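You operate a simulated robot arm through the tools that you are given. There is no shell and no other tool. Be economical: measure what you need, move in short steps, check, and stop when the job is done.

Carry out the task below with a simulated robot arm. There is one attempt and no reset: what you move stays moved.

## Task
Fetch the measuring cup from the tool bench shelf and set it on top of the plant pot on the top of the log block.

It is judged by the outcome, as a careful person would: the job done as asked, and still so three seconds after it is handed in. It fails if anything else is knocked over, pushed out of place, dropped, spilled or broken.

## Robot
A 6-joint arm with a two-finger parallel gripper on a trunk, on a base that drives. Base frame: it is fixed to the floor where the robot stands at the start and does not move with it; the origin is under the middle of the robot, x ahead of it, y to its left, z up. Units: mm, rad, N and s.
Its first joint turns from -2.897 to 2.897 rad. Places, roughly: plant pot [-1000, 500, 1000]. Payload 3.43 kg.
Tool frame: the origin (TCP) lies between the finger pads and is the grasp point; the fingertips stand 34 mm ahead of it; z points along the fingers, y is the line along which they close. Largest opening 128 mm; finger width 24, thickness 12; the body of the gripper, 48 by 130 mm, starts 96 mm behind the TCP.
Orientation is told as [roll, pitch, yaw] about the base's x, y, z axes, in that order, counted from this pose: with the fingers straight down and closing along the base's y, the tool's x points along the base's -x, its y along +y and its z along -z.

## Interface
- The arm moves only by the tool drive_tool. Its argument "commands" is a list of rows, each a list of 7 numbers: the shift along the tool's x, y, z in units of 20 mm (1.0 is 20 mm), then the turn, a rotation vector about the tool's x, y, z in units of 5 degrees (1.0 is 5 degrees), then the opening, from 0 (shut) to 1 (fully open). In form: [[dx, dy, dz, ax, ay, az, grip], ...]. A call has 1 to 12 rows; each row shifts and turns the commanded pose from where the row before left it, along the tool's axes as they then stand. A call with a number of a shift or a turn outside -1 to 1 is refused whole. Rows are played at 5 a second. More than 50 mm and 0.15 rad between two rows, or a gripper value outside its range, and nothing of the call is played. Where a pose cannot be reached the arm comes as near as it can. A force on the tool above 40 N (or 10 N above the force at the start of the call, whichever is more), or a blocked arm, ends the call early, and 0.2 s more pass. Each finger travels about 153 mm/s and halts on what it meets, pressing with about 32 N; the grip force reading is that of the motor and also rises with nothing between the fingers. The clock runs only during rows and for 0.2 s after the last one: add rows that do not move to give the fingers time. The reply holds the time, the measured pose of the TCP, the force on the tool along the base axes, the opening and the grip force, in the units named above and with some noise.
- Cameras (640 x 400 px; columns grow to the right, rows downward): "scene" is now at [53.6, 270.1, 1154.4]; the picture's right is [0.88, 0.48, 0.00], its down [0.45, -0.82, -0.36] and it looks along [-0.17, 0.32, -0.93] (base axes); focal length 214 px, centre (320, 200). "wrist" rides on the gripper at [76, -11, -160] in the tool frame; the picture's right is [0.15, 0.99, 0.00], its down [-0.88, 0.13, -0.46] and it looks along [-0.45, 0.07, 0.89] (tool axes); focal length 234 px, centre (320, 200). There is no depth. A picture from a camera that has moved, and an enlarged one, comes with that camera's place and axes in the base frame and with its lens.
- snapshot(camera): a new picture of that camera. No time passes.
- drive_base(legs): drives the robot by 1 to 6 legs, each [ahead, left, turn to the left] in mm, mm and rad, along the robot's own axes; the way and the turn of a leg run together, so that a leg with both is an arc; at most 1500 mm and 3.142 rad a leg. The arm and the cameras ride along, it lands a little off, and it stops where it bumps. It gives what a move gives.
- pan_tilt(pan, tilt): turns the head with the scene camera to pan (to the left, within 2.496 rad either way) and tilt (down, from -0.506 to 1.204), counted from straight ahead of the robot. It gives what a move gives.
- close_up(camera, box): a new picture of the part [left, top, right, bottom] of that camera's present view, enlarged. No time passes.
- sign_off(): hands the job in; it is judged then, once.

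Work in short steps. Places have to be worked out from the pictures, the camera data and where the tool is seen: move nearer, look again, correct. Check each grasp and each placing, and mend what went wrong. You have 120 turns and 98 pictures in all, those below and enlarged ones among them. Open the gripper and draw the arm clear of the work before you hand the job in, unless the task says otherwise; then end with one line.

The tools are called after "Call:" as a command line: name --pt "numbers of a row" for each row, then --argument value for the rest, lists and objects as JSON in quotes. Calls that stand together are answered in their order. drive_tool: Moves the arm, as the interface text tells. Its arguments: {"type":"object","properties":{"commands":{"type":"array"}},"required":["commands"]} The other tools are called the same way: drive_base (legs) drives the base; pan_tilt (pan, tilt) turns the head that bears the scene camera; snapshot (camera) takes a picture; close_up (camera, box) takes an enlarged picture of a part of a camera's view; sign_off () hands the job in.

At the start:

```text
time_s: 0.0
position: [-374.9, 286.8, 998.9]
tcp_rot: [-0.001, 0.0, 0.001]
contact_force: [0.6, 0.7, 0.2]
finger_gap: 127.7
gripper_force: 0.0
robot x, y, heading: [-3.0, 0.2, 0.001]
head pan, tilt: [2.072, 1.201]
```

scene: 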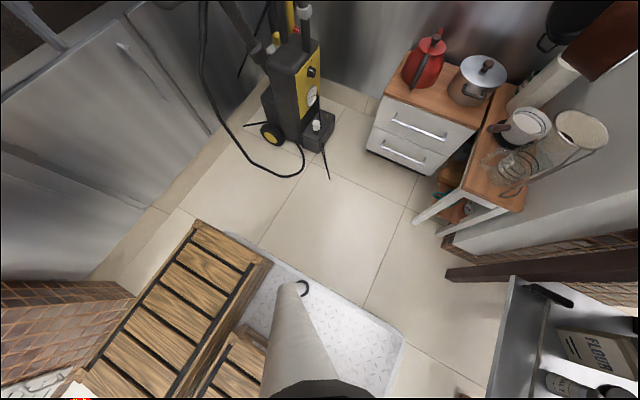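
wrist: 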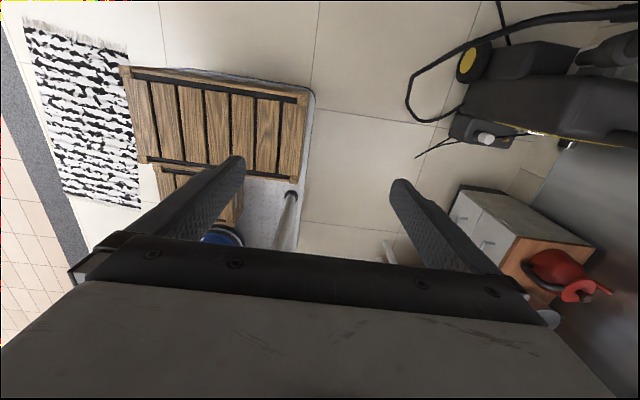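

The scene view shows furniture but no obvious pot. I'll look around by turning the head, first toward the plant pot's rough place.

Call:
pan_tilt --pan 2.3 --tilt 0.4

Call:
snapshot --camera "scene"

Call:
pan_tilt --pan 1.0 --tilt 0.6

Call:
snapshot --camera "scene"

Call:
pan_tilt --pan -0.4 --tilt 0.6

Call:
snapshot --camera "scene"

Call:
pan_tilt --pan -1.8 --tilt 0.6

Call:
snapshot --camera "scene"

```text
time_s: 1.1
position: [-374.5, 287.4, 999.0]
tcp_rot: [0.0, -0.001, 0.001]
contact_force: [-0.4, 0.3, -1.0]
finger_gap: 128.1
gripper_force: 0.0
robot x, y, heading: [0.7, 1.3, -0.001]
head pan, tilt: [2.3, 0.4]
```

```text
95 pictures are left
camera scene: at [18.8, 290.1, 1217.2], right [0.75, 0.67, 0.0], down [0.26, -0.29, -0.92], along [-0.61, 0.69, -0.39], focal length 214 px, centre (320, 200)
```

scene: 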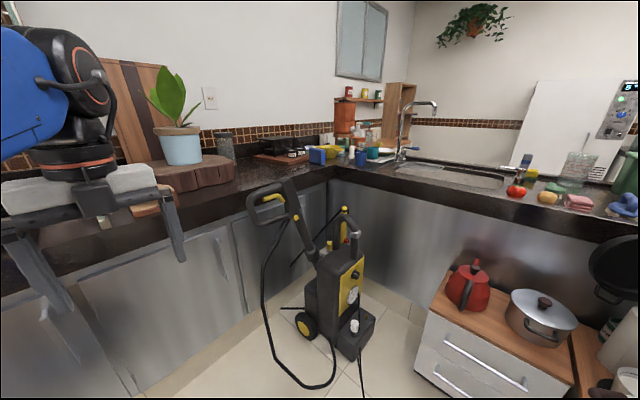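

```text
time_s: 2.6
position: [-376.1, 287.7, 1000.5]
tcp_rot: [0.0, 0.001, 0.0]
contact_force: [0.3, 0.1, 0.2]
finger_gap: 127.9
gripper_force: 0.1
robot x, y, heading: [0.9, -1.3, 0.002]
head pan, tilt: [1.0, 0.6]
```

```text
94 pictures are left
camera scene: at [128.2, 295.4, 1199.1], right [0.84, -0.54, 0.0], down [-0.3, -0.48, -0.83], along [0.45, 0.69, -0.56], focal length 214 px, centre (320, 200)
```

scene: 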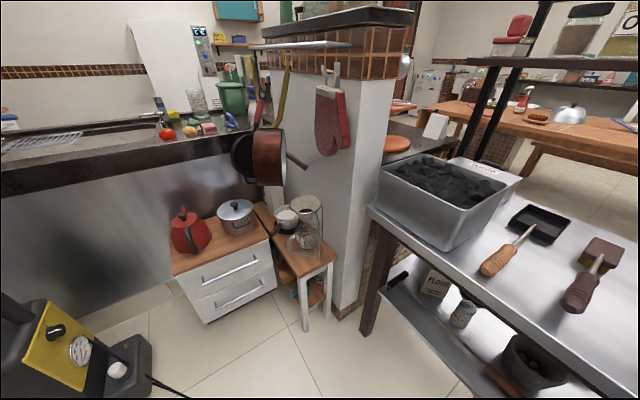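

```text
time_s: 4.1
position: [-375.3, 286.3, 998.7]
tcp_rot: [0.0, 0.002, 0.0]
contact_force: [0.4, -0.5, 0.7]
finger_gap: 128.1
gripper_force: 0.1
robot x, y, heading: [0.2, -0.9, -0.002]
head pan, tilt: [-0.4, 0.6]
```

```text
93 pictures are left
camera scene: at [162.0, 186.7, 1199.0], right [-0.39, -0.92, 0.0], down [-0.52, 0.22, -0.83], along [0.76, -0.32, -0.56], focal length 214 px, centre (320, 200)
```

scene: 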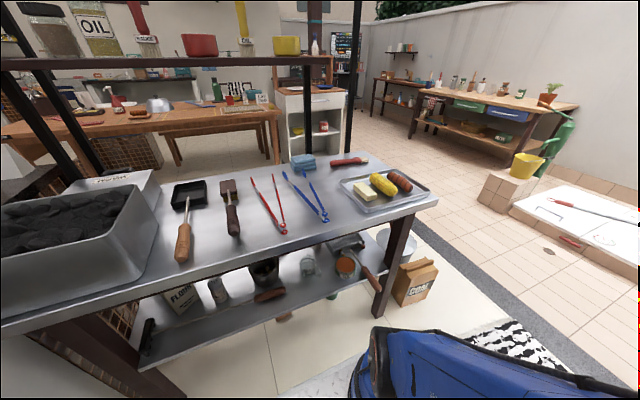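

```text
time_s: 5.7
position: [-375.3, 286.4, 998.7]
tcp_rot: [-0.001, 0.0, 0.0]
contact_force: [1.1, 0.3, 0.2]
finger_gap: 128.1
gripper_force: 0.0
robot x, y, heading: [-0.2, -0.0, -0.001]
head pan, tilt: [-1.799, 0.6]
```

```text
92 pictures are left
camera scene: at [60.5, 134.9, 1199.1], right [-0.97, 0.23, 0.0], down [0.13, 0.55, -0.83], along [-0.19, -0.8, -0.56], focal length 214 px, centre (320, 200)
```

scene: 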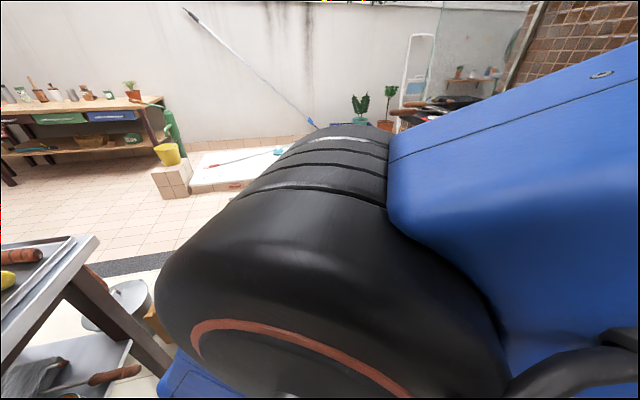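

Pot with plant on a log slice is behind-left. Next I look closer at the metal bench's lower shelf and the other candidate benches for the measuring cup.

Call:
pan_tilt --pan -0.2 --tilt 0.9

Call:
close_up --camera "scene" --box '[100, 100, 500, 350]'

Call:
pan_tilt --pan -0.7 --tilt 0.3

Call:
close_up --camera "scene" --box '[200, 50, 520, 250]'

Call:
pan_tilt --pan 0.9 --tilt 0.6

Call:
close_up --camera "scene" --box '[160, 150, 480, 350]'

Call:
pan_tilt --pan 2.45 --tilt 0.4

Call:
close_up --camera "scene" --box '[160, 50, 400, 200]'

```text
time_s: 7.3
position: [-375.8, 287.2, 1000.0]
tcp_rot: [0.0, 0.0, 0.0]
contact_force: [-0.7, -0.2, 0.2]
finger_gap: 128.1
gripper_force: 0.0
robot x, y, heading: [0.1, 2.0, 0.001]
head pan, tilt: [-0.201, 0.901]
```

```text
1.60 times, centred on (300, 225) of scene
camera zoom: at [154.5, 205.9, 1174.3], right [-0.2, -0.98, 0.0], down [-0.77, 0.16, -0.62], along [0.61, -0.12, -0.78], focal length 343 px, centre (352, 160)
```

zoom: 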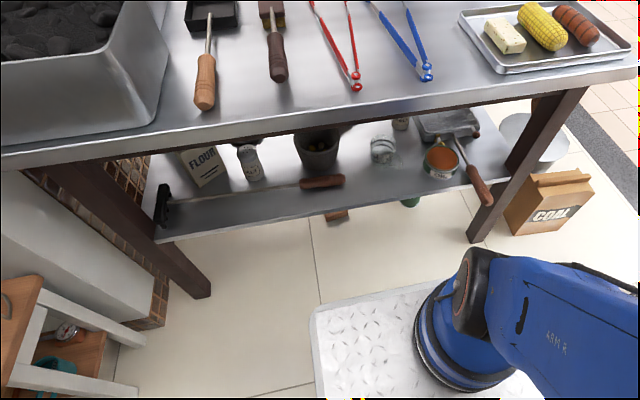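

```text
time_s: 8.3
position: [-374.8, 287.2, 1000.7]
tcp_rot: [0.0, 0.001, -0.001]
contact_force: [0.0, -0.2, 0.8]
finger_gap: 128.0
gripper_force: 0.0
robot x, y, heading: [5.2, 0.3, 0.001]
head pan, tilt: [-0.7, 0.3]
```

```text
2.00 times, centred on (360, 150) of scene
camera zoom: at [152.0, 160.9, 1226.5], right [-0.64, -0.77, 0.0], down [-0.23, 0.19, -0.95], along [0.73, -0.61, -0.3], focal length 429 px, centre (240, 300)
```

zoom: 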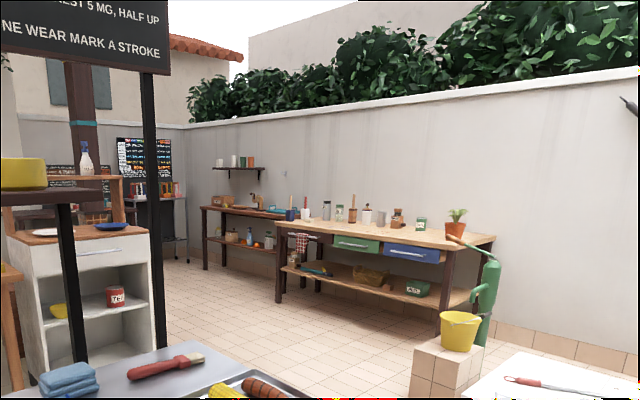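

```text
time_s: 10.0
position: [-375.4, 287.2, 999.5]
tcp_rot: [-0.001, 0.0, -0.001]
contact_force: [-0.8, 0.1, -0.1]
finger_gap: 128.0
gripper_force: 0.1
robot x, y, heading: [3.2, -3.4, -0.005]
head pan, tilt: [0.901, 0.6]
```

```text
2.00 times, centred on (320, 250) of scene
camera zoom: at [135.5, 290.3, 1199.1], right [0.78, -0.62, 0.0], down [-0.35, -0.44, -0.83], along [0.51, 0.65, -0.56], focal length 429 px, centre (320, 100)
```

zoom: 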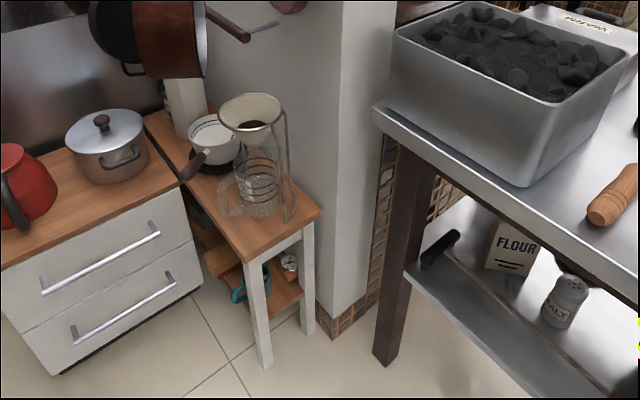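

```text
time_s: 11.6
position: [-374.8, 286.9, 999.9]
tcp_rot: [0.0, 0.0, 0.0]
contact_force: [0.3, 0.8, 0.7]
finger_gap: 127.9
gripper_force: 0.0
robot x, y, heading: [2.7, 0.7, 0.003]
head pan, tilt: [2.45, 0.4]
```

```text
2.67 times, centred on (280, 125) of scene
camera zoom: at [9.2, 280.1, 1217.3], right [0.64, 0.77, 0.0], down [0.3, -0.25, -0.92], along [-0.71, 0.59, -0.39], focal length 572 px, centre (427, 400)
```

zoom: 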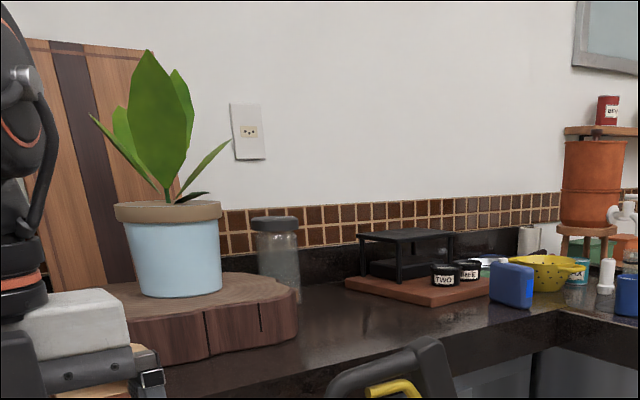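

The glass object on the metal bench's lower shelf is the main candidate; zooming in strongly on that shelf.

Call:
pan_tilt --pan -0.2 --tilt 0.9

Call:
close_up --camera "scene" --box '[280, 160, 420, 247]'

Call:
close_up --camera "scene" --box '[180, 160, 340, 260]'

Call:
pan_tilt --pan -0.7 --tilt 0.3

Call:
close_up --camera "scene" --box '[290, 135, 450, 235]'

```text
time_s: 14.0
position: [-375.1, 287.0, 999.9]
tcp_rot: [0.0, 0.0, 0.0]
contact_force: [-0.1, -0.9, 0.5]
finger_gap: 127.9
gripper_force: 0.1
robot x, y, heading: [3.2, -1.6, -0.002]
head pan, tilt: [-0.201, 0.901]
```

```text
4.57 times, centred on (350, 204) of scene
camera zoom: at [154.5, 206.0, 1174.3], right [-0.2, -0.98, 0.0], down [-0.77, 0.16, -0.62], along [0.61, -0.12, -0.78], focal length 980 px, centre (183, 184)
```

zoom: 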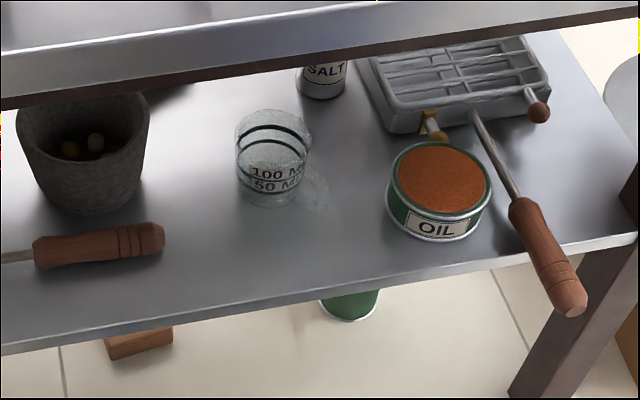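

```text
4.00 times, centred on (260, 210) of scene
camera zoom: at [154.5, 206.0, 1174.3], right [-0.2, -0.98, 0.0], down [-0.77, 0.16, -0.62], along [0.61, -0.12, -0.78], focal length 858 px, centre (560, 160)
```

zoom: 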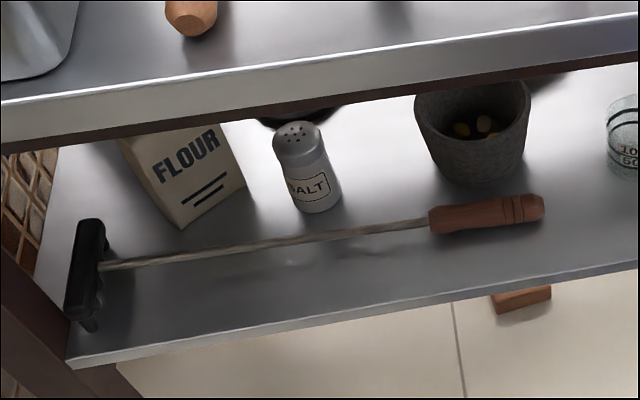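

```text
time_s: 15.0
position: [-374.4, 288.0, 1000.5]
tcp_rot: [0.0, 0.0, -0.001]
contact_force: [0.9, -0.2, 0.3]
finger_gap: 128.3
gripper_force: 0.0
robot x, y, heading: [-1.4, 2.3, 0.0]
head pan, tilt: [-0.7, 0.3]
```

```text
4.00 times, centred on (370, 185) of scene
camera zoom: at [152.0, 160.9, 1226.5], right [-0.64, -0.77, 0.0], down [-0.23, 0.19, -0.95], along [0.73, -0.61, -0.3], focal length 858 px, centre (120, 260)
```

zoom: 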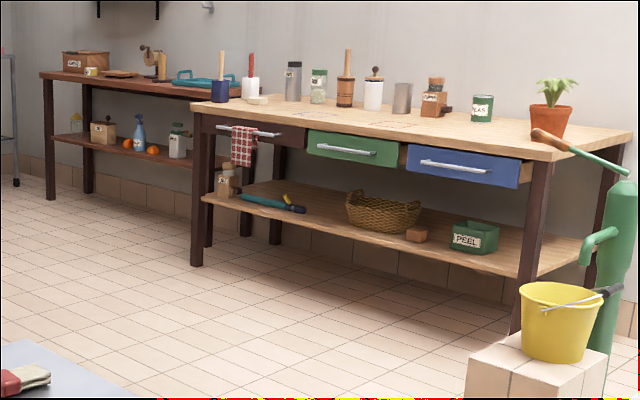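

The measuring cup (50/100 ML marks) is on the lower shelf of the metal bench, at about [714, 9, 420]. Before moving I look down to understand the base footprint and clearances.

Call:
pan_tilt --pan 0.0 --tilt 1.2

Call:
snapshot --camera "scene"

Call:
pan_tilt --pan -1.4 --tilt 1.2

Call:
snapshot --camera "scene"

Call:
pan_tilt --pan 2.49 --tilt 0.9

Call:
snapshot --camera "scene"

```text
time_s: 16.2
position: [-375.4, 286.7, 1000.1]
tcp_rot: [0.001, 0.001, 0.0]
contact_force: [-0.7, -0.4, 0.6]
finger_gap: 127.9
gripper_force: 0.1
robot x, y, heading: [0.7, 0.5, -0.001]
head pan, tilt: [0.0, 1.201]
```

```text
84 pictures are left
camera scene: at [136.5, 221.0, 1154.5], right [0.0, -1.0, 0.0], down [-0.93, 0.0, -0.36], along [0.36, 0.0, -0.93], focal length 214 px, centre (320, 200)
```

scene: 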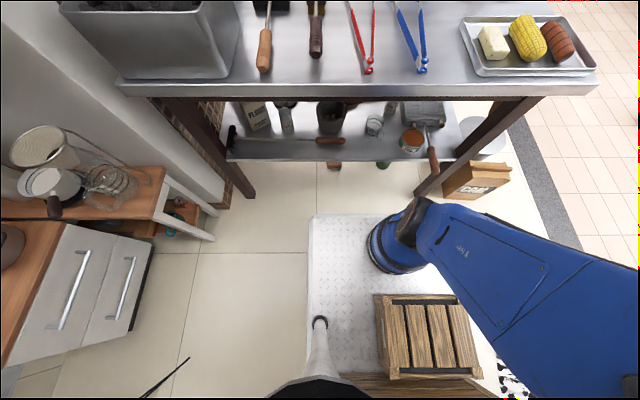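

```text
time_s: 17.7
position: [-374.3, 286.8, 1001.1]
tcp_rot: [0.0, 0.0, 0.001]
contact_force: [-0.8, -0.5, 0.0]
finger_gap: 127.8
gripper_force: 0.1
robot x, y, heading: [1.6, -0.4, 0.001]
head pan, tilt: [-1.4, 1.201]
```

```text
83 pictures are left
camera scene: at [90.1, 165.9, 1154.4], right [-0.99, -0.17, 0.0], down [-0.16, 0.92, -0.36], along [0.06, -0.36, -0.93], focal length 214 px, centre (320, 200)
```

scene: 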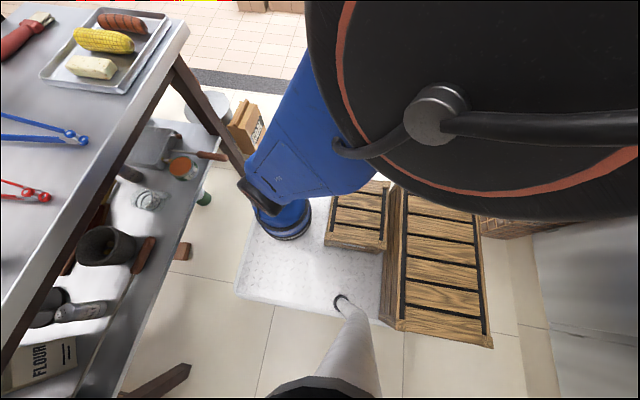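

```text
time_s: 20.9
position: [-375.1, 287.1, 999.5]
tcp_rot: [0.0, 0.0, 0.002]
contact_force: [-0.2, 0.4, -0.3]
finger_gap: 128.2
gripper_force: 0.0
robot x, y, heading: [-1.8, -0.5, 0.003]
head pan, tilt: [2.491, 0.901]
```

```text
82 pictures are left
camera scene: at [20.5, 266.8, 1174.3], right [0.61, 0.8, 0.0], down [0.62, -0.48, -0.62], along [-0.49, 0.38, -0.78], focal length 214 px, centre (320, 200)
```

scene: 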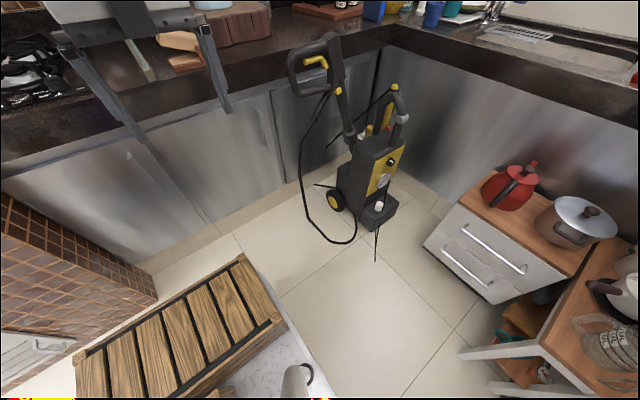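

The robot's base is about 1 m long with the arm mounted near its front, so I'll work over its left side. I back up 100 mm and turn right 90°, so the arm's side faces the bench.

Call:
drive_base --legs '[[-100, 0, 0], [0, 0, -1.571]]'

Call:
pan_tilt --pan 1.57 --tilt 0.9

Call:
snapshot --camera "scene"

Call:
snapshot --camera "wrist"

```text
time_s: 25.9
position: [189.2, 372.6, 999.8]
tcp_rot: [0.0, 0.0, -1.577]
contact_force: [0.0, -0.1, 0.6]
finger_gap: 128.3
gripper_force: 0.0
robot x, y, heading: [-97.7, -0.9, -1.575]
head pan, tilt: [2.491, 0.901]
```

```text
time_s: 27.1
position: [190.2, 373.3, 999.3]
tcp_rot: [-0.001, -0.001, -1.577]
contact_force: [0.1, -0.4, 0.9]
finger_gap: 128.2
gripper_force: 0.0
robot x, y, heading: [-98.8, -1.7, -1.577]
head pan, tilt: [1.571, 0.901]
```

```text
81 pictures are left
camera scene: at [196.0, -81.1, 1174.3], right [-0.01, -1.0, 0.0], down [-0.78, 0.01, -0.62], along [0.62, 0.0, -0.78], focal length 214 px, centre (320, 200)
```

scene: 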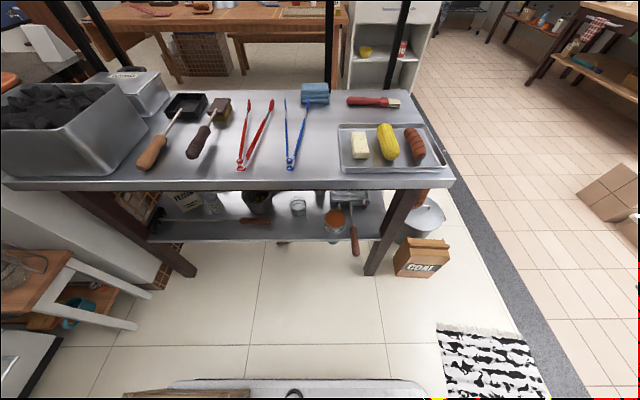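

```text
80 pictures are left
camera wrist: at [179.2, 449.2, 1159.5], right [0.99, 0.14, 0.0], down [0.12, -0.88, 0.46], along [0.06, -0.45, -0.89], focal length 234 px, centre (320, 200)
```

wrist: 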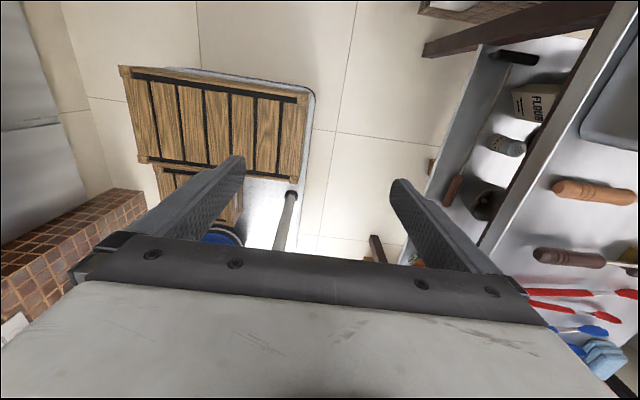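

Cup confirmed near [720, 11] and the base's left edge at x≈160. I reverse 150 mm to line the arm up with the cup, then start swinging the arm toward the bench at its present height.

Call:
drive_base --legs '[[-150, 0, 0]]'

Call:
drive_tool --pt "-0.855 0.485 0 0 0 0.6 1" --pt "-0.829 0.529 0 0 0 0.6 1" --pt "-0.8 0.572 0 0 0 0.6 1" --pt "-0.769 0.613 0 0 0 0.6 1" --pt "-0.735 0.652 0 0 0 0.6 1" --pt "-0.7 0.69 0 0 0 0.6 1" --pt "-0.663 0.725 0 0 0 0.6 1" --pt "-0.625 0.759 0 0 0 0.6 1" --pt "-0.584 0.791 0 0 0 0.6 1" --pt "-0.542 0.82 0 0 0 0.6 1"

```text
time_s: 28.5
position: [191.3, 523.3, 999.5]
tcp_rot: [-0.001, 0.001, -1.578]
contact_force: [0.2, 0.2, 0.3]
finger_gap: 128.1
gripper_force: 0.1
robot x, y, heading: [-94.5, 149.5, -1.581]
head pan, tilt: [1.571, 0.901]
```

```text
time_s: 30.7
position: [283.8, 359.6, 994.0]
tcp_rot: [-0.002, -0.007, -2.093]
contact_force: [0.1, 0.1, 0.2]
finger_gap: 128.0
gripper_force: 0.0
robot x, y, heading: [-94.5, 149.0, -1.578]
head pan, tilt: [1.571, 0.901]
```

Motion as intended (a small lag). Continuing the swing.

Call:
drive_tool --pt "-0.498 0.848 0 0 0 0.6 1" --pt "-0.453 0.873 0 0 0 0.6 1" --pt "-0.407 0.895 0 0 0 0.6 1" --pt "-0.359 0.915 0 0 0 0.6 1" --pt "-0.311 0.932 0 0 0 0.6 1" --pt "-0.262 0.947 0 0 0 0.6 1" --pt "-0.212 0.96 0 0 0 0.6 1" --pt "-0.161 0.969 0 0 0 0.6 1" --pt "-0.11 0.977 0 0 0 0.6 1" --pt "-0.059 0.982 0 0 0 0.6 1"

Call:
drive_tool --pt "-0.008 0.983 0 0 0 0.6 1" --pt "0.044 0.982 0 0 0 0.6 1" --pt "0.095 0.979 0 0 0 0.6 1" --pt "0.147 0.972 0 0 0 0.6 1" --pt "0.197 0.963 0 0 0 0.6 1" --pt "0.247 0.952 0 0 0 0.6 1" --pt "0.296 0.937 0 0 0 0.6 1" --pt "0.346 0.92 0 0 0 0.6 1" --pt "0.393 0.902 0 0 0 0.6 1" --pt "0.44 0.879 0 0 0 0.6 1"

Call:
snapshot --camera "scene"

```text
time_s: 32.1
position: [287.6, 333.6, 980.2]
tcp_rot: [-0.007, -0.031, -2.23]
contact_force: [0.7, -0.3, 0.0]
finger_gap: 127.7
gripper_force: 0.0
out of reach, approached as far as the arm can: row 6, 7
robot x, y, heading: [-98.3, 151.3, -1.576]
head pan, tilt: [1.571, 0.901]
stopped in row 7: the arm was blocked; the commanded pose is now the measured one
```

```text
time_s: 33.1
position: [291.9, 336.8, 988.9]
tcp_rot: [-0.005, -0.018, -2.234]
contact_force: [0.2, 0.2, 0.5]
finger_gap: 128.0
gripper_force: 0.1
out of reach, approached as far as the arm can: row 1, 2, 4
robot x, y, heading: [-100.3, 152.9, -1.572]
head pan, tilt: [1.571, 0.901]
stopped in row 4: the arm was blocked; the commanded pose is now the measured one
```

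```text
79 pictures are left
camera scene: at [192.1, 38.6, 1176.3], right [-0.41, -0.91, 0.0], down [-0.7, 0.31, -0.64], along [0.59, -0.26, -0.77], focal length 214 px, centre (320, 200)
```

scene: 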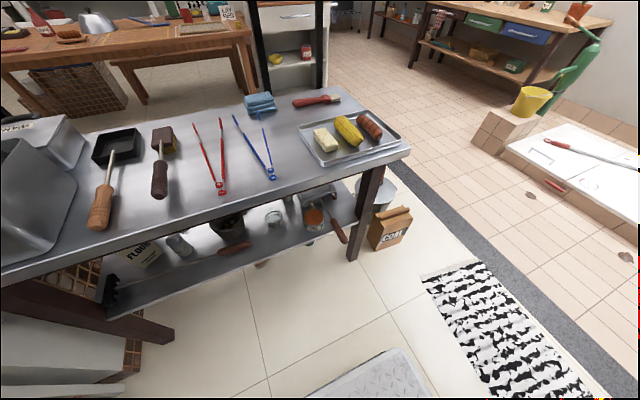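

The arm was blocked and the head camera seems nudged: the forearm has met the head mast. I back the arm off, then look at how the arm stands relative to the mast.

Call:
drive_tool --pt "0.37 -0.91 0 0 0 -0.6 1" --pt "0.37 -0.91 0 0 0 -0.6 1" --pt "0.4 -0.9 0 0 0 -0.6 1" --pt "0.45 -0.85 0 0 0 -0.6 1" --pt "0 0 0 0 0 0 1"

Call:
pan_tilt --pan 2.45 --tilt 0.2

Call:
snapshot --camera "scene"

Call:
pan_tilt --pan -1.8 --tilt 0.3

Call:
snapshot --camera "scene"

Call:
pan_tilt --pan -2.45 --tilt 0.3

Call:
snapshot --camera "scene"

Call:
snapshot --camera "wrist"

```text
time_s: 34.3
position: [254.4, 398.9, 986.9]
tcp_rot: [-0.009, -0.018, -2.03]
contact_force: [-0.8, 1.2, 0.1]
finger_gap: 128.1
gripper_force: 0.1
robot x, y, heading: [-98.4, 149.6, -1.578]
head pan, tilt: [1.571, 0.901]
```

```text
time_s: 35.5
position: [254.5, 399.9, 986.6]
tcp_rot: [-0.007, -0.019, -2.032]
contact_force: [0.7, -0.9, -0.3]
finger_gap: 128.0
gripper_force: 0.1
robot x, y, heading: [-96.5, 152.6, -1.583]
head pan, tilt: [2.45, 0.201]
```

```text
78 pictures are left
camera scene: at [181.6, 141.2, 1235.8], right [0.76, -0.64, 0.0], down [-0.13, -0.15, -0.98], along [0.63, 0.75, -0.2], focal length 214 px, centre (320, 200)
```

scene: 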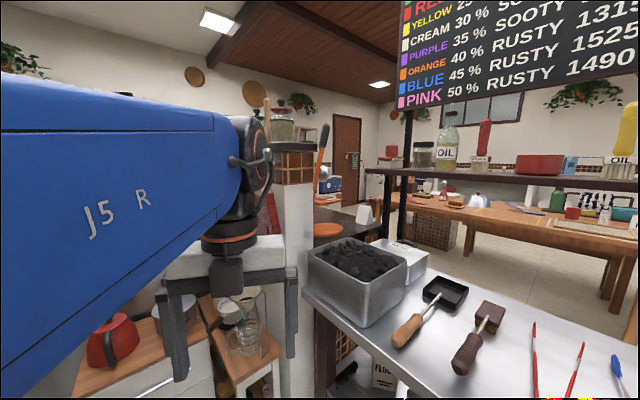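

```text
time_s: 38.9
position: [253.7, 400.5, 987.2]
tcp_rot: [-0.009, -0.02, -2.029]
contact_force: [0.4, -0.4, -0.5]
finger_gap: 128.2
gripper_force: 0.0
robot x, y, heading: [-100.0, 147.8, -1.582]
head pan, tilt: [-1.799, 0.3]
```

```text
77 pictures are left
camera scene: at [50.4, 9.4, 1229.3], right [-0.65, 0.76, 0.0], down [0.2, 0.17, -0.96], along [-0.73, -0.62, -0.27], focal length 214 px, centre (320, 200)
```

scene: 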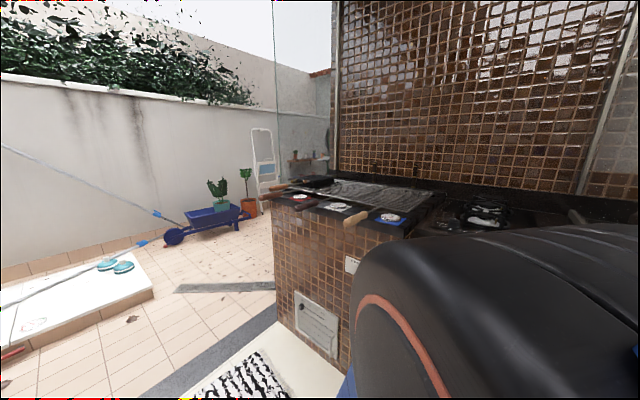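

```text
time_s: 40.0
position: [253.9, 399.1, 985.2]
tcp_rot: [-0.009, -0.02, -2.031]
contact_force: [0.4, -0.8, 0.6]
finger_gap: 128.1
gripper_force: 0.0
robot x, y, heading: [-95.7, 151.8, -1.575]
head pan, tilt: [-2.45, 0.3]
```

```text
76 pictures are left
camera scene: at [50.4, 9.5, 1229.5], right [-0.65, 0.76, 0.0], down [0.2, 0.17, -0.96], along [-0.73, -0.62, -0.27], focal length 214 px, centre (320, 200)
```

scene: 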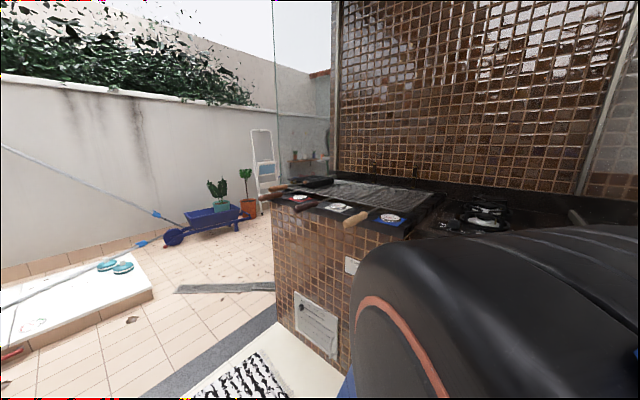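

```text
75 pictures are left
camera wrist: at [280.5, 475.3, 1144.7], right [0.95, -0.31, -0.01], down [-0.27, -0.84, 0.47], along [-0.16, -0.45, -0.88], focal length 234 px, centre (320, 200)
```

wrist: 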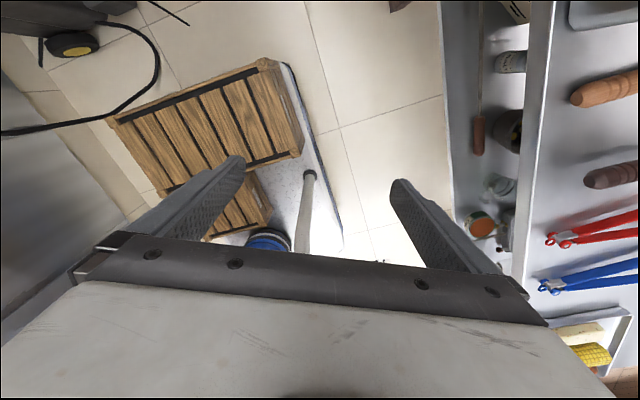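

The forearm must pass above the head to reach the other side of the mast, after which I can work over the robot's front. I turn the base back to heading 0 and shift it right/back into open floor for that swing.

Call:
drive_base --legs '[[0, 0, 1.576], [-60, -340, 0]]'

Call:
pan_tilt --pan 0.6 --tilt 1.2

Call:
drive_tool --pt "0 0 -1 0 0 0 1" --pt "0 0 -1 0 0 0 1" --pt "0 0 -1 0 0 0 1" --pt "0 0 -1 0 0 0 1" --pt "0 0 -1 0 0 0 1" --pt "0 0 -1 0 0 0 1" --pt "0 0 -1 0 0 0 1" --pt "0 0 -1 0 0 0 1" --pt "0 0 -1 0 0 0 1" --pt "0 0 -1 0 0 0 1" --pt "0 0 -1 0 0 0 1" --pt "0 0 -1 0 0 0 1"

Call:
snapshot --camera "wrist"

```text
time_s: 46.0
position: [-409.9, 165.0, 985.4]
tcp_rot: [-0.009, -0.019, -0.474]
contact_force: [-0.9, -0.3, 0.1]
finger_gap: 128.4
gripper_force: 0.1
robot x, y, heading: [-165.6, -187.9, -0.03]
head pan, tilt: [-2.45, 0.3]
```

```text
time_s: 48.6
position: [-410.2, 166.3, 986.3]
tcp_rot: [-0.008, -0.02, -0.475]
contact_force: [0.5, -0.3, 0.1]
finger_gap: 127.9
gripper_force: 0.1
robot x, y, heading: [-165.7, -195.3, -0.023]
head pan, tilt: [0.6, 1.201]
```

```text
time_s: 51.2
position: [-379.8, 140.9, 1125.4]
tcp_rot: [-0.009, -0.014, -0.475]
contact_force: [0.6, -0.2, 0.3]
finger_gap: 128.0
gripper_force: 0.1
out of reach, approached as far as the arm can: row 7, 8, 9, 10, 11, 12
robot x, y, heading: [-167.7, -189.5, -0.025]
head pan, tilt: [0.6, 1.201]
```

```text
74 pictures are left
camera wrist: at [-454.2, 168.7, 1284.2], right [0.32, 0.95, -0.01], down [0.84, -0.28, 0.47], along [0.44, -0.16, -0.88], focal length 234 px, centre (320, 200)
```

wrist: 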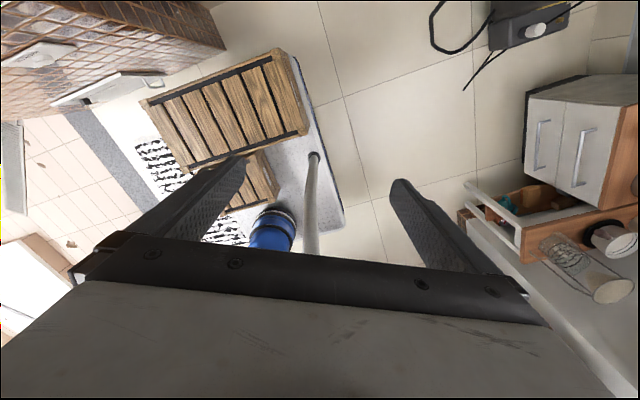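

Only 1125 mm high with the tool down here, so to pass over the head I'll first tilt the tool outward to horizontal (pivoting about the wrist), then lift.

Call:
drive_tool --pt "0.87 0 -0.04 0 1 0 1" --pt "0.87 0 -0.04 0 1 0 1" --pt "0.87 0 -0.04 0 1 0 1" --pt "0.87 0 -0.04 0 1 0 1" --pt "0.87 0 -0.04 0 1 0 1" --pt "0.87 0 -0.04 0 1 0 1" --pt "0.87 0 -0.04 0 1 0 1" --pt "0.87 0 -0.04 0 1 0 1" --pt "0.87 0 -0.04 0 1 0 1" --pt "0.87 0 -0.04 0 1 0 1" --pt "0.87 0 -0.04 0 1 0 1" --pt "0.87 0 -0.04 0 1 0 1"

Call:
drive_tool --pt "0.87 0 -0.04 0 1 0 1" --pt "0.87 0 -0.04 0 1 0 1" --pt "0.87 0 -0.04 0 1 0 1" --pt "0.87 0 -0.04 0 1 0 1" --pt "0.87 0 -0.04 0 1 0 1" --pt "0.87 0 -0.04 0 1 0 1" --pt "1 0 -1 0 0 0 1" --pt "1 0 -1 0 0 0 1" --pt "1 0 -1 0 0 0 1" --pt "1 0 -1 0 0 0 1"

```text
time_s: 53.8
position: [-534.2, 224.5, 1221.3]
tcp_rot: [-0.017, 1.03, -0.489]
contact_force: [-0.8, 0.2, 1.2]
finger_gap: 128.1
gripper_force: 0.0
robot x, y, heading: [-162.9, -189.0, -0.023]
head pan, tilt: [0.6, 1.201]
```

```text
time_s: 56.0
position: [-488.8, 200.9, 1402.9]
tcp_rot: [-0.469, 1.551, -0.943]
contact_force: [-0.3, 0.0, -0.1]
finger_gap: 128.1
gripper_force: 0.1
robot x, y, heading: [-166.5, -192.0, -0.025]
head pan, tilt: [0.6, 1.201]
```

Good, no reach limit yet. I look at the arm from the head to see how far the forearm is above it.

Call:
pan_tilt --pan 2.3 --tilt -0.3

Call:
snapshot --camera "scene"

Call:
pan_tilt --pan -1.0 --tilt -0.3

Call:
snapshot --camera "scene"

Call:
snapshot --camera "wrist"

```text
time_s: 57.8
position: [-489.3, 200.9, 1402.7]
tcp_rot: [-0.472, 1.549, -0.946]
contact_force: [0.5, -0.3, 0.0]
finger_gap: 127.9
gripper_force: 0.1
robot x, y, heading: [-163.1, -187.5, -0.021]
head pan, tilt: [2.3, -0.3]
```

```text
73 pictures are left
camera scene: at [-131.2, 89.4, 1279.7], right [0.76, 0.65, 0.0], down [-0.19, 0.22, -0.96], along [-0.62, 0.73, 0.3], focal length 214 px, centre (320, 200)
```

scene: 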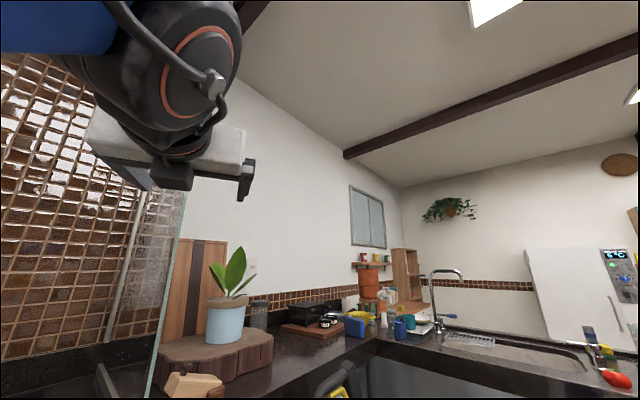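

```text
time_s: 60.5
position: [-489.7, 200.1, 1403.2]
tcp_rot: [-0.48, 1.551, -0.952]
contact_force: [0.6, -0.2, -0.1]
finger_gap: 128.1
gripper_force: 0.0
robot x, y, heading: [-164.1, -191.3, -0.022]
head pan, tilt: [-1.0, -0.3]
```

```text
72 pictures are left
camera scene: at [-15.4, -15.9, 1278.8], right [-0.58, -0.82, 0.0], down [0.23, -0.16, -0.96], along [0.78, -0.55, 0.28], focal length 214 px, centre (320, 200)
```

scene: 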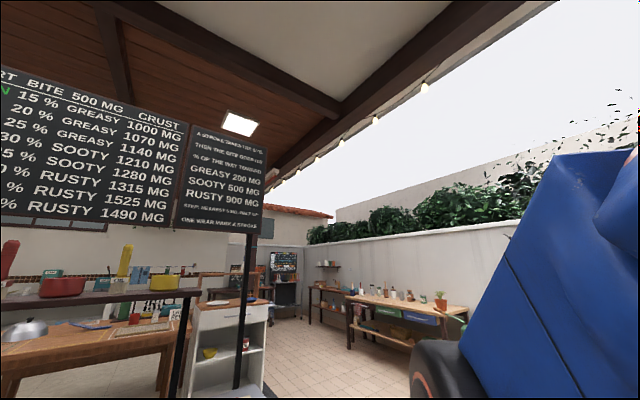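

```text
71 pictures are left
camera wrist: at [-354.0, 118.6, 1482.6], right [0.45, 0.88, 0.14], down [0.48, -0.11, -0.87], along [-0.76, 0.46, -0.47], focal length 234 px, centre (320, 200)
```

wrist: 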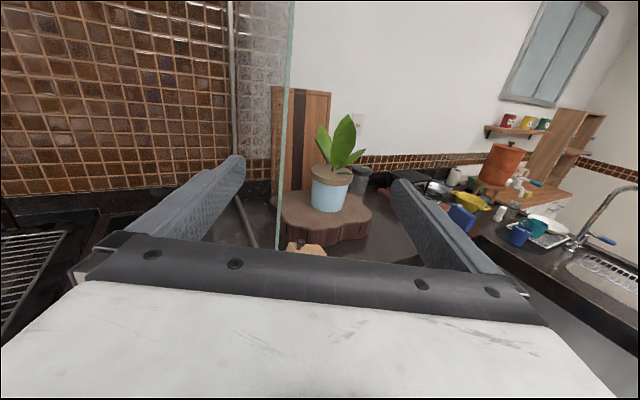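

The forearm and wrist now sit well above the head, and I see the pot (rim near [-1010, 546, 1170]) with a glass panel beside it. I tilt the head down out of the way, lift a bit more, and swing clockwise over the mast.

Call:
pan_tilt --pan 0.3 --tilt 1.2

Call:
drive_tool --pt "1 0 -1 0 0 0 1" --pt "1 0 -1 0 0 0 1" --pt "0.5 1 -0.7 -0.33 0 0 1" --pt "0 1 -0.25 -0.33 0 0 1" --pt "0 1 -0.25 -0.33 0 0 1" --pt "0 1 -0.25 -0.33 0 0 1" --pt "0 1 -0.25 -0.33 0 0 1" --pt "0 1 -0.25 -0.33 0 0 1"

Call:
snapshot --camera "scene"

```text
time_s: 62.1
position: [-488.0, 202.2, 1403.6]
tcp_rot: [-0.472, 1.549, -0.945]
contact_force: [0.6, 0.7, 0.3]
finger_gap: 128.1
gripper_force: 0.0
robot x, y, heading: [-169.2, -188.5, -0.025]
head pan, tilt: [0.3, 1.201]
```

```text
time_s: 64.0
position: [-357.1, 267.5, 1454.3]
tcp_rot: [-0.29, 1.55, -0.937]
contact_force: [0.2, 0.5, 0.1]
finger_gap: 128.1
gripper_force: 0.0
robot x, y, heading: [-168.6, -184.1, -0.026]
head pan, tilt: [0.3, 1.201]
```

```text
70 pictures are left
camera scene: at [-26.4, 44.9, 1154.4], right [0.27, -0.96, 0.0], down [-0.9, -0.26, -0.36], along [0.35, 0.1, -0.93], focal length 214 px, centre (320, 200)
```

scene: 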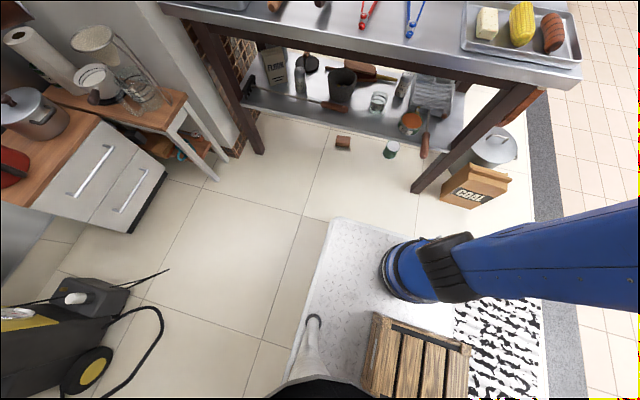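

Clear so far. Continue the swing over the mast.

Call:
drive_tool --pt "0 1 -0.25 -0.33 0 0 1" --pt "0 1 -0.25 -0.33 0 0 1" --pt "0 1 -0.25 -0.33 0 0 1" --pt "0 1 -0.2 -0.33 0 0 1" --pt "0 1 -0.2 -0.33 0 0 1" --pt "0 1 -0.2 -0.33 0 0 1" --pt "0 1 -0.2 -0.33 0 0 1" --pt "0 1 -0.2 -0.33 0 0 1" --pt "0 1 -0.2 -0.33 0 0 1" --pt "0 1 -0.2 -0.33 0 0 1" --pt "0 1 -0.2 -0.33 0 0 1" --pt "0 1 -0.2 -0.33 0 0 1"

Call:
drive_tool --pt "0 1 -0.2 -0.33 0 0 1" --pt "0 1 -0.2 -0.33 0 0 1" --pt "0 1 -0.2 -0.33 0 0 1" --pt "0 1 -0.2 -0.33 0 0 1" --pt "0 1 -0.2 -0.33 0 0 1" --pt "0 1 -0.2 -0.33 0 0 1" --pt "0 1 -0.2 -0.33 0 0 1" --pt "0 1 -0.2 -0.33 0 0 1" --pt "0 1 -0.2 -0.33 0 0 1" --pt "0 1 -0.2 -0.33 0 0 1" --pt "0 1 -0.2 -0.33 0 0 1" --pt "0 1 -0.2 -0.33 0 0 1"

```text
time_s: 66.5
position: [-150.1, 396.3, 1453.0]
tcp_rot: [0.052, 1.55, -0.941]
contact_force: [0.6, 1.4, -0.4]
finger_gap: 127.7
gripper_force: 0.1
robot x, y, heading: [-163.8, -192.4, -0.023]
head pan, tilt: [0.3, 1.201]
```

```text
time_s: 69.2
position: [87.6, 450.5, 1455.4]
tcp_rot: [0.375, 1.55, -0.96]
contact_force: [-1.1, 0.2, 0.1]
finger_gap: 127.9
gripper_force: 0.1
robot x, y, heading: [-160.8, -191.7, -0.021]
head pan, tilt: [0.3, 1.201]
```

TCP is now past the mast direction (about 93° of robot azimuth). One more swing for margin.

Call:
drive_tool --pt "0 1 -0.3 -0.33 0 0 1" --pt "0 1 -0.3 -0.33 0 0 1" --pt "0 1 -0.3 -0.33 0 0 1" --pt "0 1 -0.3 -0.33 0 0 1" --pt "0 1 -0.3 -0.33 0 0 1" --pt "0 1 -0.3 -0.33 0 0 1" --pt "0 1 -0.3 -0.33 0 0 1" --pt "0 1 -0.3 -0.33 0 0 1" --pt "0 1 -0.3 -0.33 0 0 1" --pt "0 1 -0.3 -0.33 0 0 1" --pt "0 1 -0.3 -0.33 0 0 1" --pt "0 1 -0.3 -0.33 0 0 1"

Call:
pan_tilt --pan 1.0 --tilt -0.1

Call:
snapshot --camera "scene"

```text
time_s: 71.8
position: [329.9, 394.5, 1458.9]
tcp_rot: [0.727, 1.55, -0.956]
contact_force: [0.3, -0.2, -0.2]
finger_gap: 127.9
gripper_force: 0.1
robot x, y, heading: [-165.7, -187.7, -0.021]
head pan, tilt: [0.3, 1.201]
```

```text
time_s: 73.2
position: [330.0, 395.8, 1460.2]
tcp_rot: [0.733, 1.549, -0.95]
contact_force: [0.1, -0.3, -0.6]
finger_gap: 127.8
gripper_force: 0.0
robot x, y, heading: [-169.4, -190.7, -0.025]
head pan, tilt: [1.0, -0.099]
```

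```text
69 pictures are left
camera scene: at [-31.4, 101.8, 1263.0], right [0.83, -0.56, 0.0], down [0.06, 0.08, -1.0], along [0.56, 0.83, 0.1], focal length 214 px, centre (320, 200)
```

scene: 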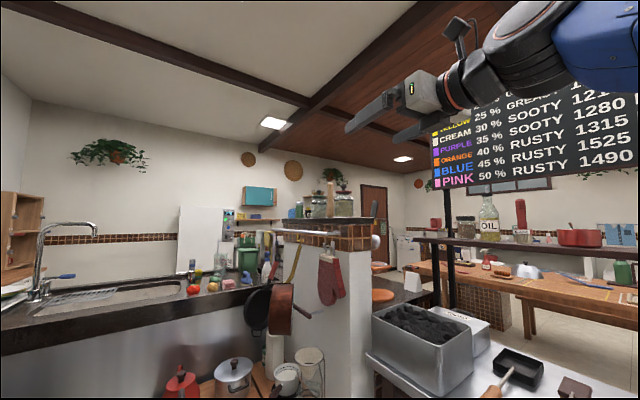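

The arm is now clear on the other side of the mast. I turn the base right by 60° and retreat to where the arm can be lowered in front of the bench.

Call:
drive_base --legs '[[-100, 0, 0], [0, 0, -1.03], [-326, 106, 0]]'

Call:
pan_tilt --pan 1.0 --tilt 0.7

Call:
snapshot --camera "scene"

```text
time_s: 75.8
position: [485.4, 126.8, 1458.6]
tcp_rot: [0.701, 1.55, -1.392]
contact_force: [-0.2, 0.1, -0.4]
finger_gap: 127.9
gripper_force: 0.1
robot x, y, heading: [-202.3, -219.4, -0.431]
head pan, tilt: [1.0, -0.099]
stopped in leg 2: the robot was blocked; the commanded pose is now the measured one
```

```text
time_s: 77.0
position: [485.0, 126.1, 1458.0]
tcp_rot: [0.708, 1.551, -1.383]
contact_force: [-0.6, -0.3, -0.2]
finger_gap: 128.1
gripper_force: 0.1
robot x, y, heading: [-200.1, -215.8, -0.431]
head pan, tilt: [1.0, 0.7]
```

```text
68 pictures are left
camera scene: at [34.2, -0.6, 1190.5], right [0.54, -0.84, 0.0], down [-0.54, -0.35, -0.77], along [0.64, 0.41, -0.64], focal length 214 px, centre (320, 200)
```

scene: 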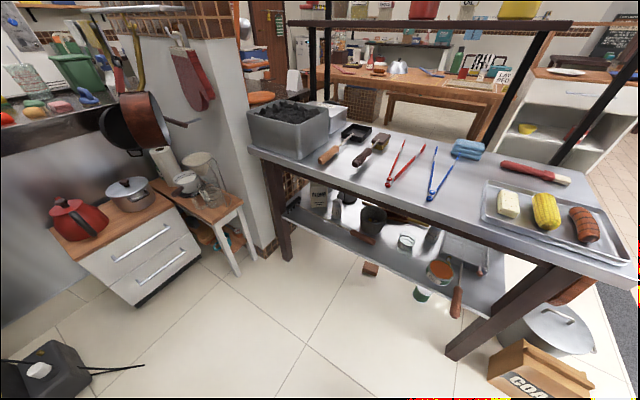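

The turn was blocked part-way — likely the base's rear corner against the brick grill. I shift toward the left (open floor) and then continue the turn.

Call:
drive_base --legs '[[-110, 275, 0], [0, 0, -0.62]]'

Call:
pan_tilt --pan -1.9 --tilt 0.8

Call:
snapshot --camera "scene"

```text
time_s: 80.7
position: [570.2, -45.4, 1459.7]
tcp_rot: [0.709, 1.549, -2.008]
contact_force: [-0.1, -0.7, 0.2]
finger_gap: 128.0
gripper_force: 0.1
robot x, y, heading: [-182.8, 78.3, -1.055]
head pan, tilt: [1.0, 0.7]
```

```text
time_s: 83.2
position: [570.8, -46.4, 1459.2]
tcp_rot: [0.709, 1.549, -2.008]
contact_force: [-0.6, -1.2, 0.4]
finger_gap: 128.1
gripper_force: 0.1
robot x, y, heading: [-185.0, 78.0, -1.054]
head pan, tilt: [-1.901, 0.799]
```

```text
67 pictures are left
camera scene: at [-34.2, 104.6, 1182.2], right [-0.18, 0.98, 0.0], down [0.7, 0.13, -0.7], along [-0.69, -0.13, -0.72], focal length 214 px, centre (320, 200)
```

scene: 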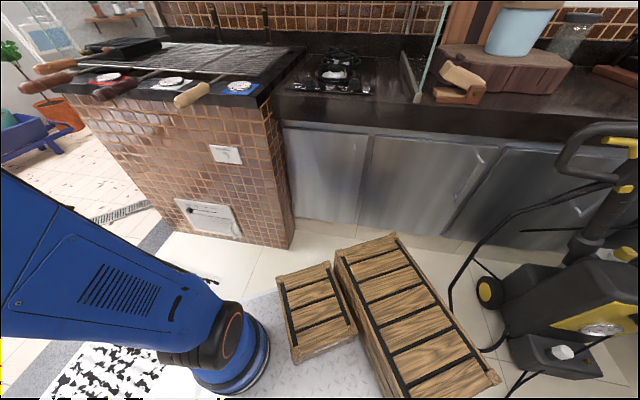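

Good view: the brick corner is at about [-740, -222], and the base is clear of it. I move to the planned spot, which puts the TCP at about x=425 in front of the bench.

Call:
drive_base --legs '[[-131, -92, 0]]'

Call:
pan_tilt --pan 1.05 --tilt 0.5

Call:
snapshot --camera "scene"

Call:
snapshot --camera "wrist"

```text
time_s: 84.6
position: [425.7, 20.2, 1459.3]
tcp_rot: [0.71, 1.549, -2.01]
contact_force: [-0.9, 0.9, 0.9]
finger_gap: 127.8
gripper_force: 0.1
robot x, y, heading: [-331.1, 148.8, -1.055]
head pan, tilt: [-1.901, 0.799]
```

```text
time_s: 87.2
position: [425.9, 20.5, 1458.8]
tcp_rot: [0.711, 1.55, -2.01]
contact_force: [0.3, 0.0, 1.2]
finger_gap: 127.9
gripper_force: 0.1
robot x, y, heading: [-329.5, 150.1, -1.064]
head pan, tilt: [1.051, 0.499]
```

```text
66 pictures are left
camera scene: at [-8.4, 187.3, 1208.1], right [-0.01, -1.0, 0.0], down [-0.48, 0.0, -0.88], along [0.88, -0.01, -0.48], focal length 214 px, centre (320, 200)
```

scene: 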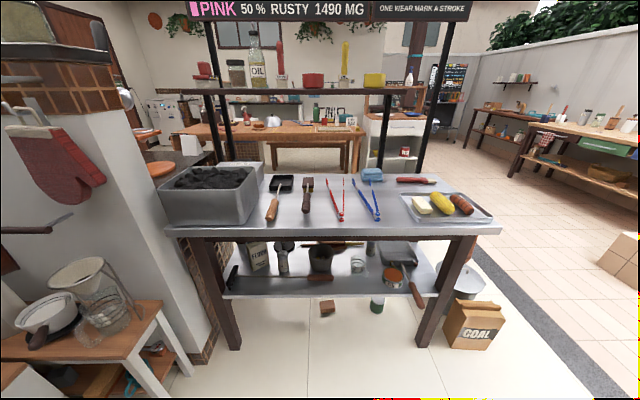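

```text
65 pictures are left
camera wrist: at [275.7, -32.8, 1537.6], right [0.41, -0.9, 0.16], down [-0.37, -0.32, -0.87], along [0.84, 0.29, -0.46], focal length 234 px, centre (320, 200)
```

wrist: 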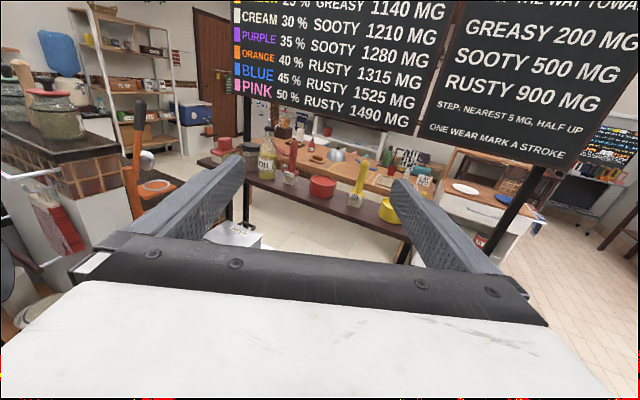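

The space in front of the bench is clear. I lower the arm straight down while turning the tool to point along +x.

Call:
drive_tool --pt "-1 0 0 -0.4 0 0 1" --pt "-1 0 0 -0.4 0 0 1" --pt "-1 0 0 -0.4 0 0 1" --pt "-1 0 0 -0.4 0 0 1" --pt "-1 0 0 -0.4 0 0 1" --pt "-1 0 0 -0.4 0 0 1" --pt "-1 0 0 -0.4 0 0 1" --pt "-1 0 0 -0.4 0 0 1" --pt "-1 0 0 -0.4 0 0 1" --pt "-1 0 0 -0.4 0 0 1" --pt "-1 0 0 -0.4 0 0 1" --pt "-1 0 0 -0.3 0 0 1"

Call:
drive_tool --pt "-1 0 0 0 0 0 1" --pt "-1 0 0 0 0 0 1" --pt "-1 0 0 0 0 0 1" --pt "-1 0 0 0 0 0 1" --pt "-1 0 0 0 0 0 1" --pt "-1 0 0 0 0 0 1" --pt "-1 0 0 0 0 0 1" --pt "-1 0 0 0 0 0 1" --pt "-1 0 0 0 0 0 1" --pt "-1 0 0 0 0 0 1" --pt "-1 0 0 0 0 0 1" --pt "-1 0 0 0 0 0 1"

Call:
snapshot --camera "scene"

Call:
snapshot --camera "wrist"

```text
time_s: 89.8
position: [436.2, -88.9, 1218.8]
tcp_rot: [1.806, 1.552, -1.291]
contact_force: [0.2, 0.8, -0.5]
finger_gap: 128.0
gripper_force: 0.0
out of reach, approached as far as the arm can: row 7, 8, 9, 10, 11, 12
robot x, y, heading: [-331.0, 146.8, -1.061]
head pan, tilt: [1.051, 0.499]
```

```text
time_s: 92.4
position: [434.7, -84.6, 980.6]
tcp_rot: [1.123, 1.551, -2.007]
contact_force: [0.3, -0.2, 0.1]
finger_gap: 127.8
gripper_force: 0.1
out of reach, approached as far as the arm can: row 1
robot x, y, heading: [-332.3, 147.8, -1.057]
head pan, tilt: [1.051, 0.499]
```

```text
64 pictures are left
camera scene: at [-8.4, 187.3, 1208.1], right [-0.01, -1.0, 0.0], down [-0.48, 0.0, -0.88], along [0.88, -0.01, -0.48], focal length 214 px, centre (320, 200)
```

scene: 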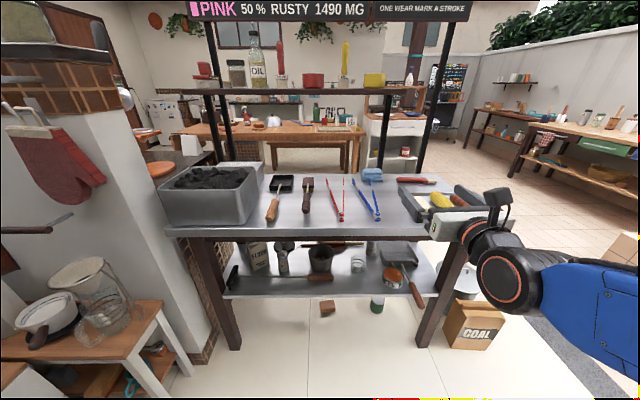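

```text
63 pictures are left
camera wrist: at [274.8, -74.1, 1057.8], right [0.01, -0.99, 0.17], down [-0.46, -0.15, -0.87], along [0.89, -0.07, -0.46], focal length 234 px, centre (320, 200)
```

wrist: 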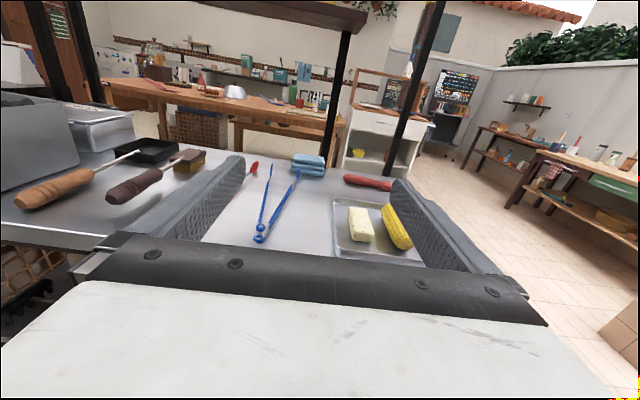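

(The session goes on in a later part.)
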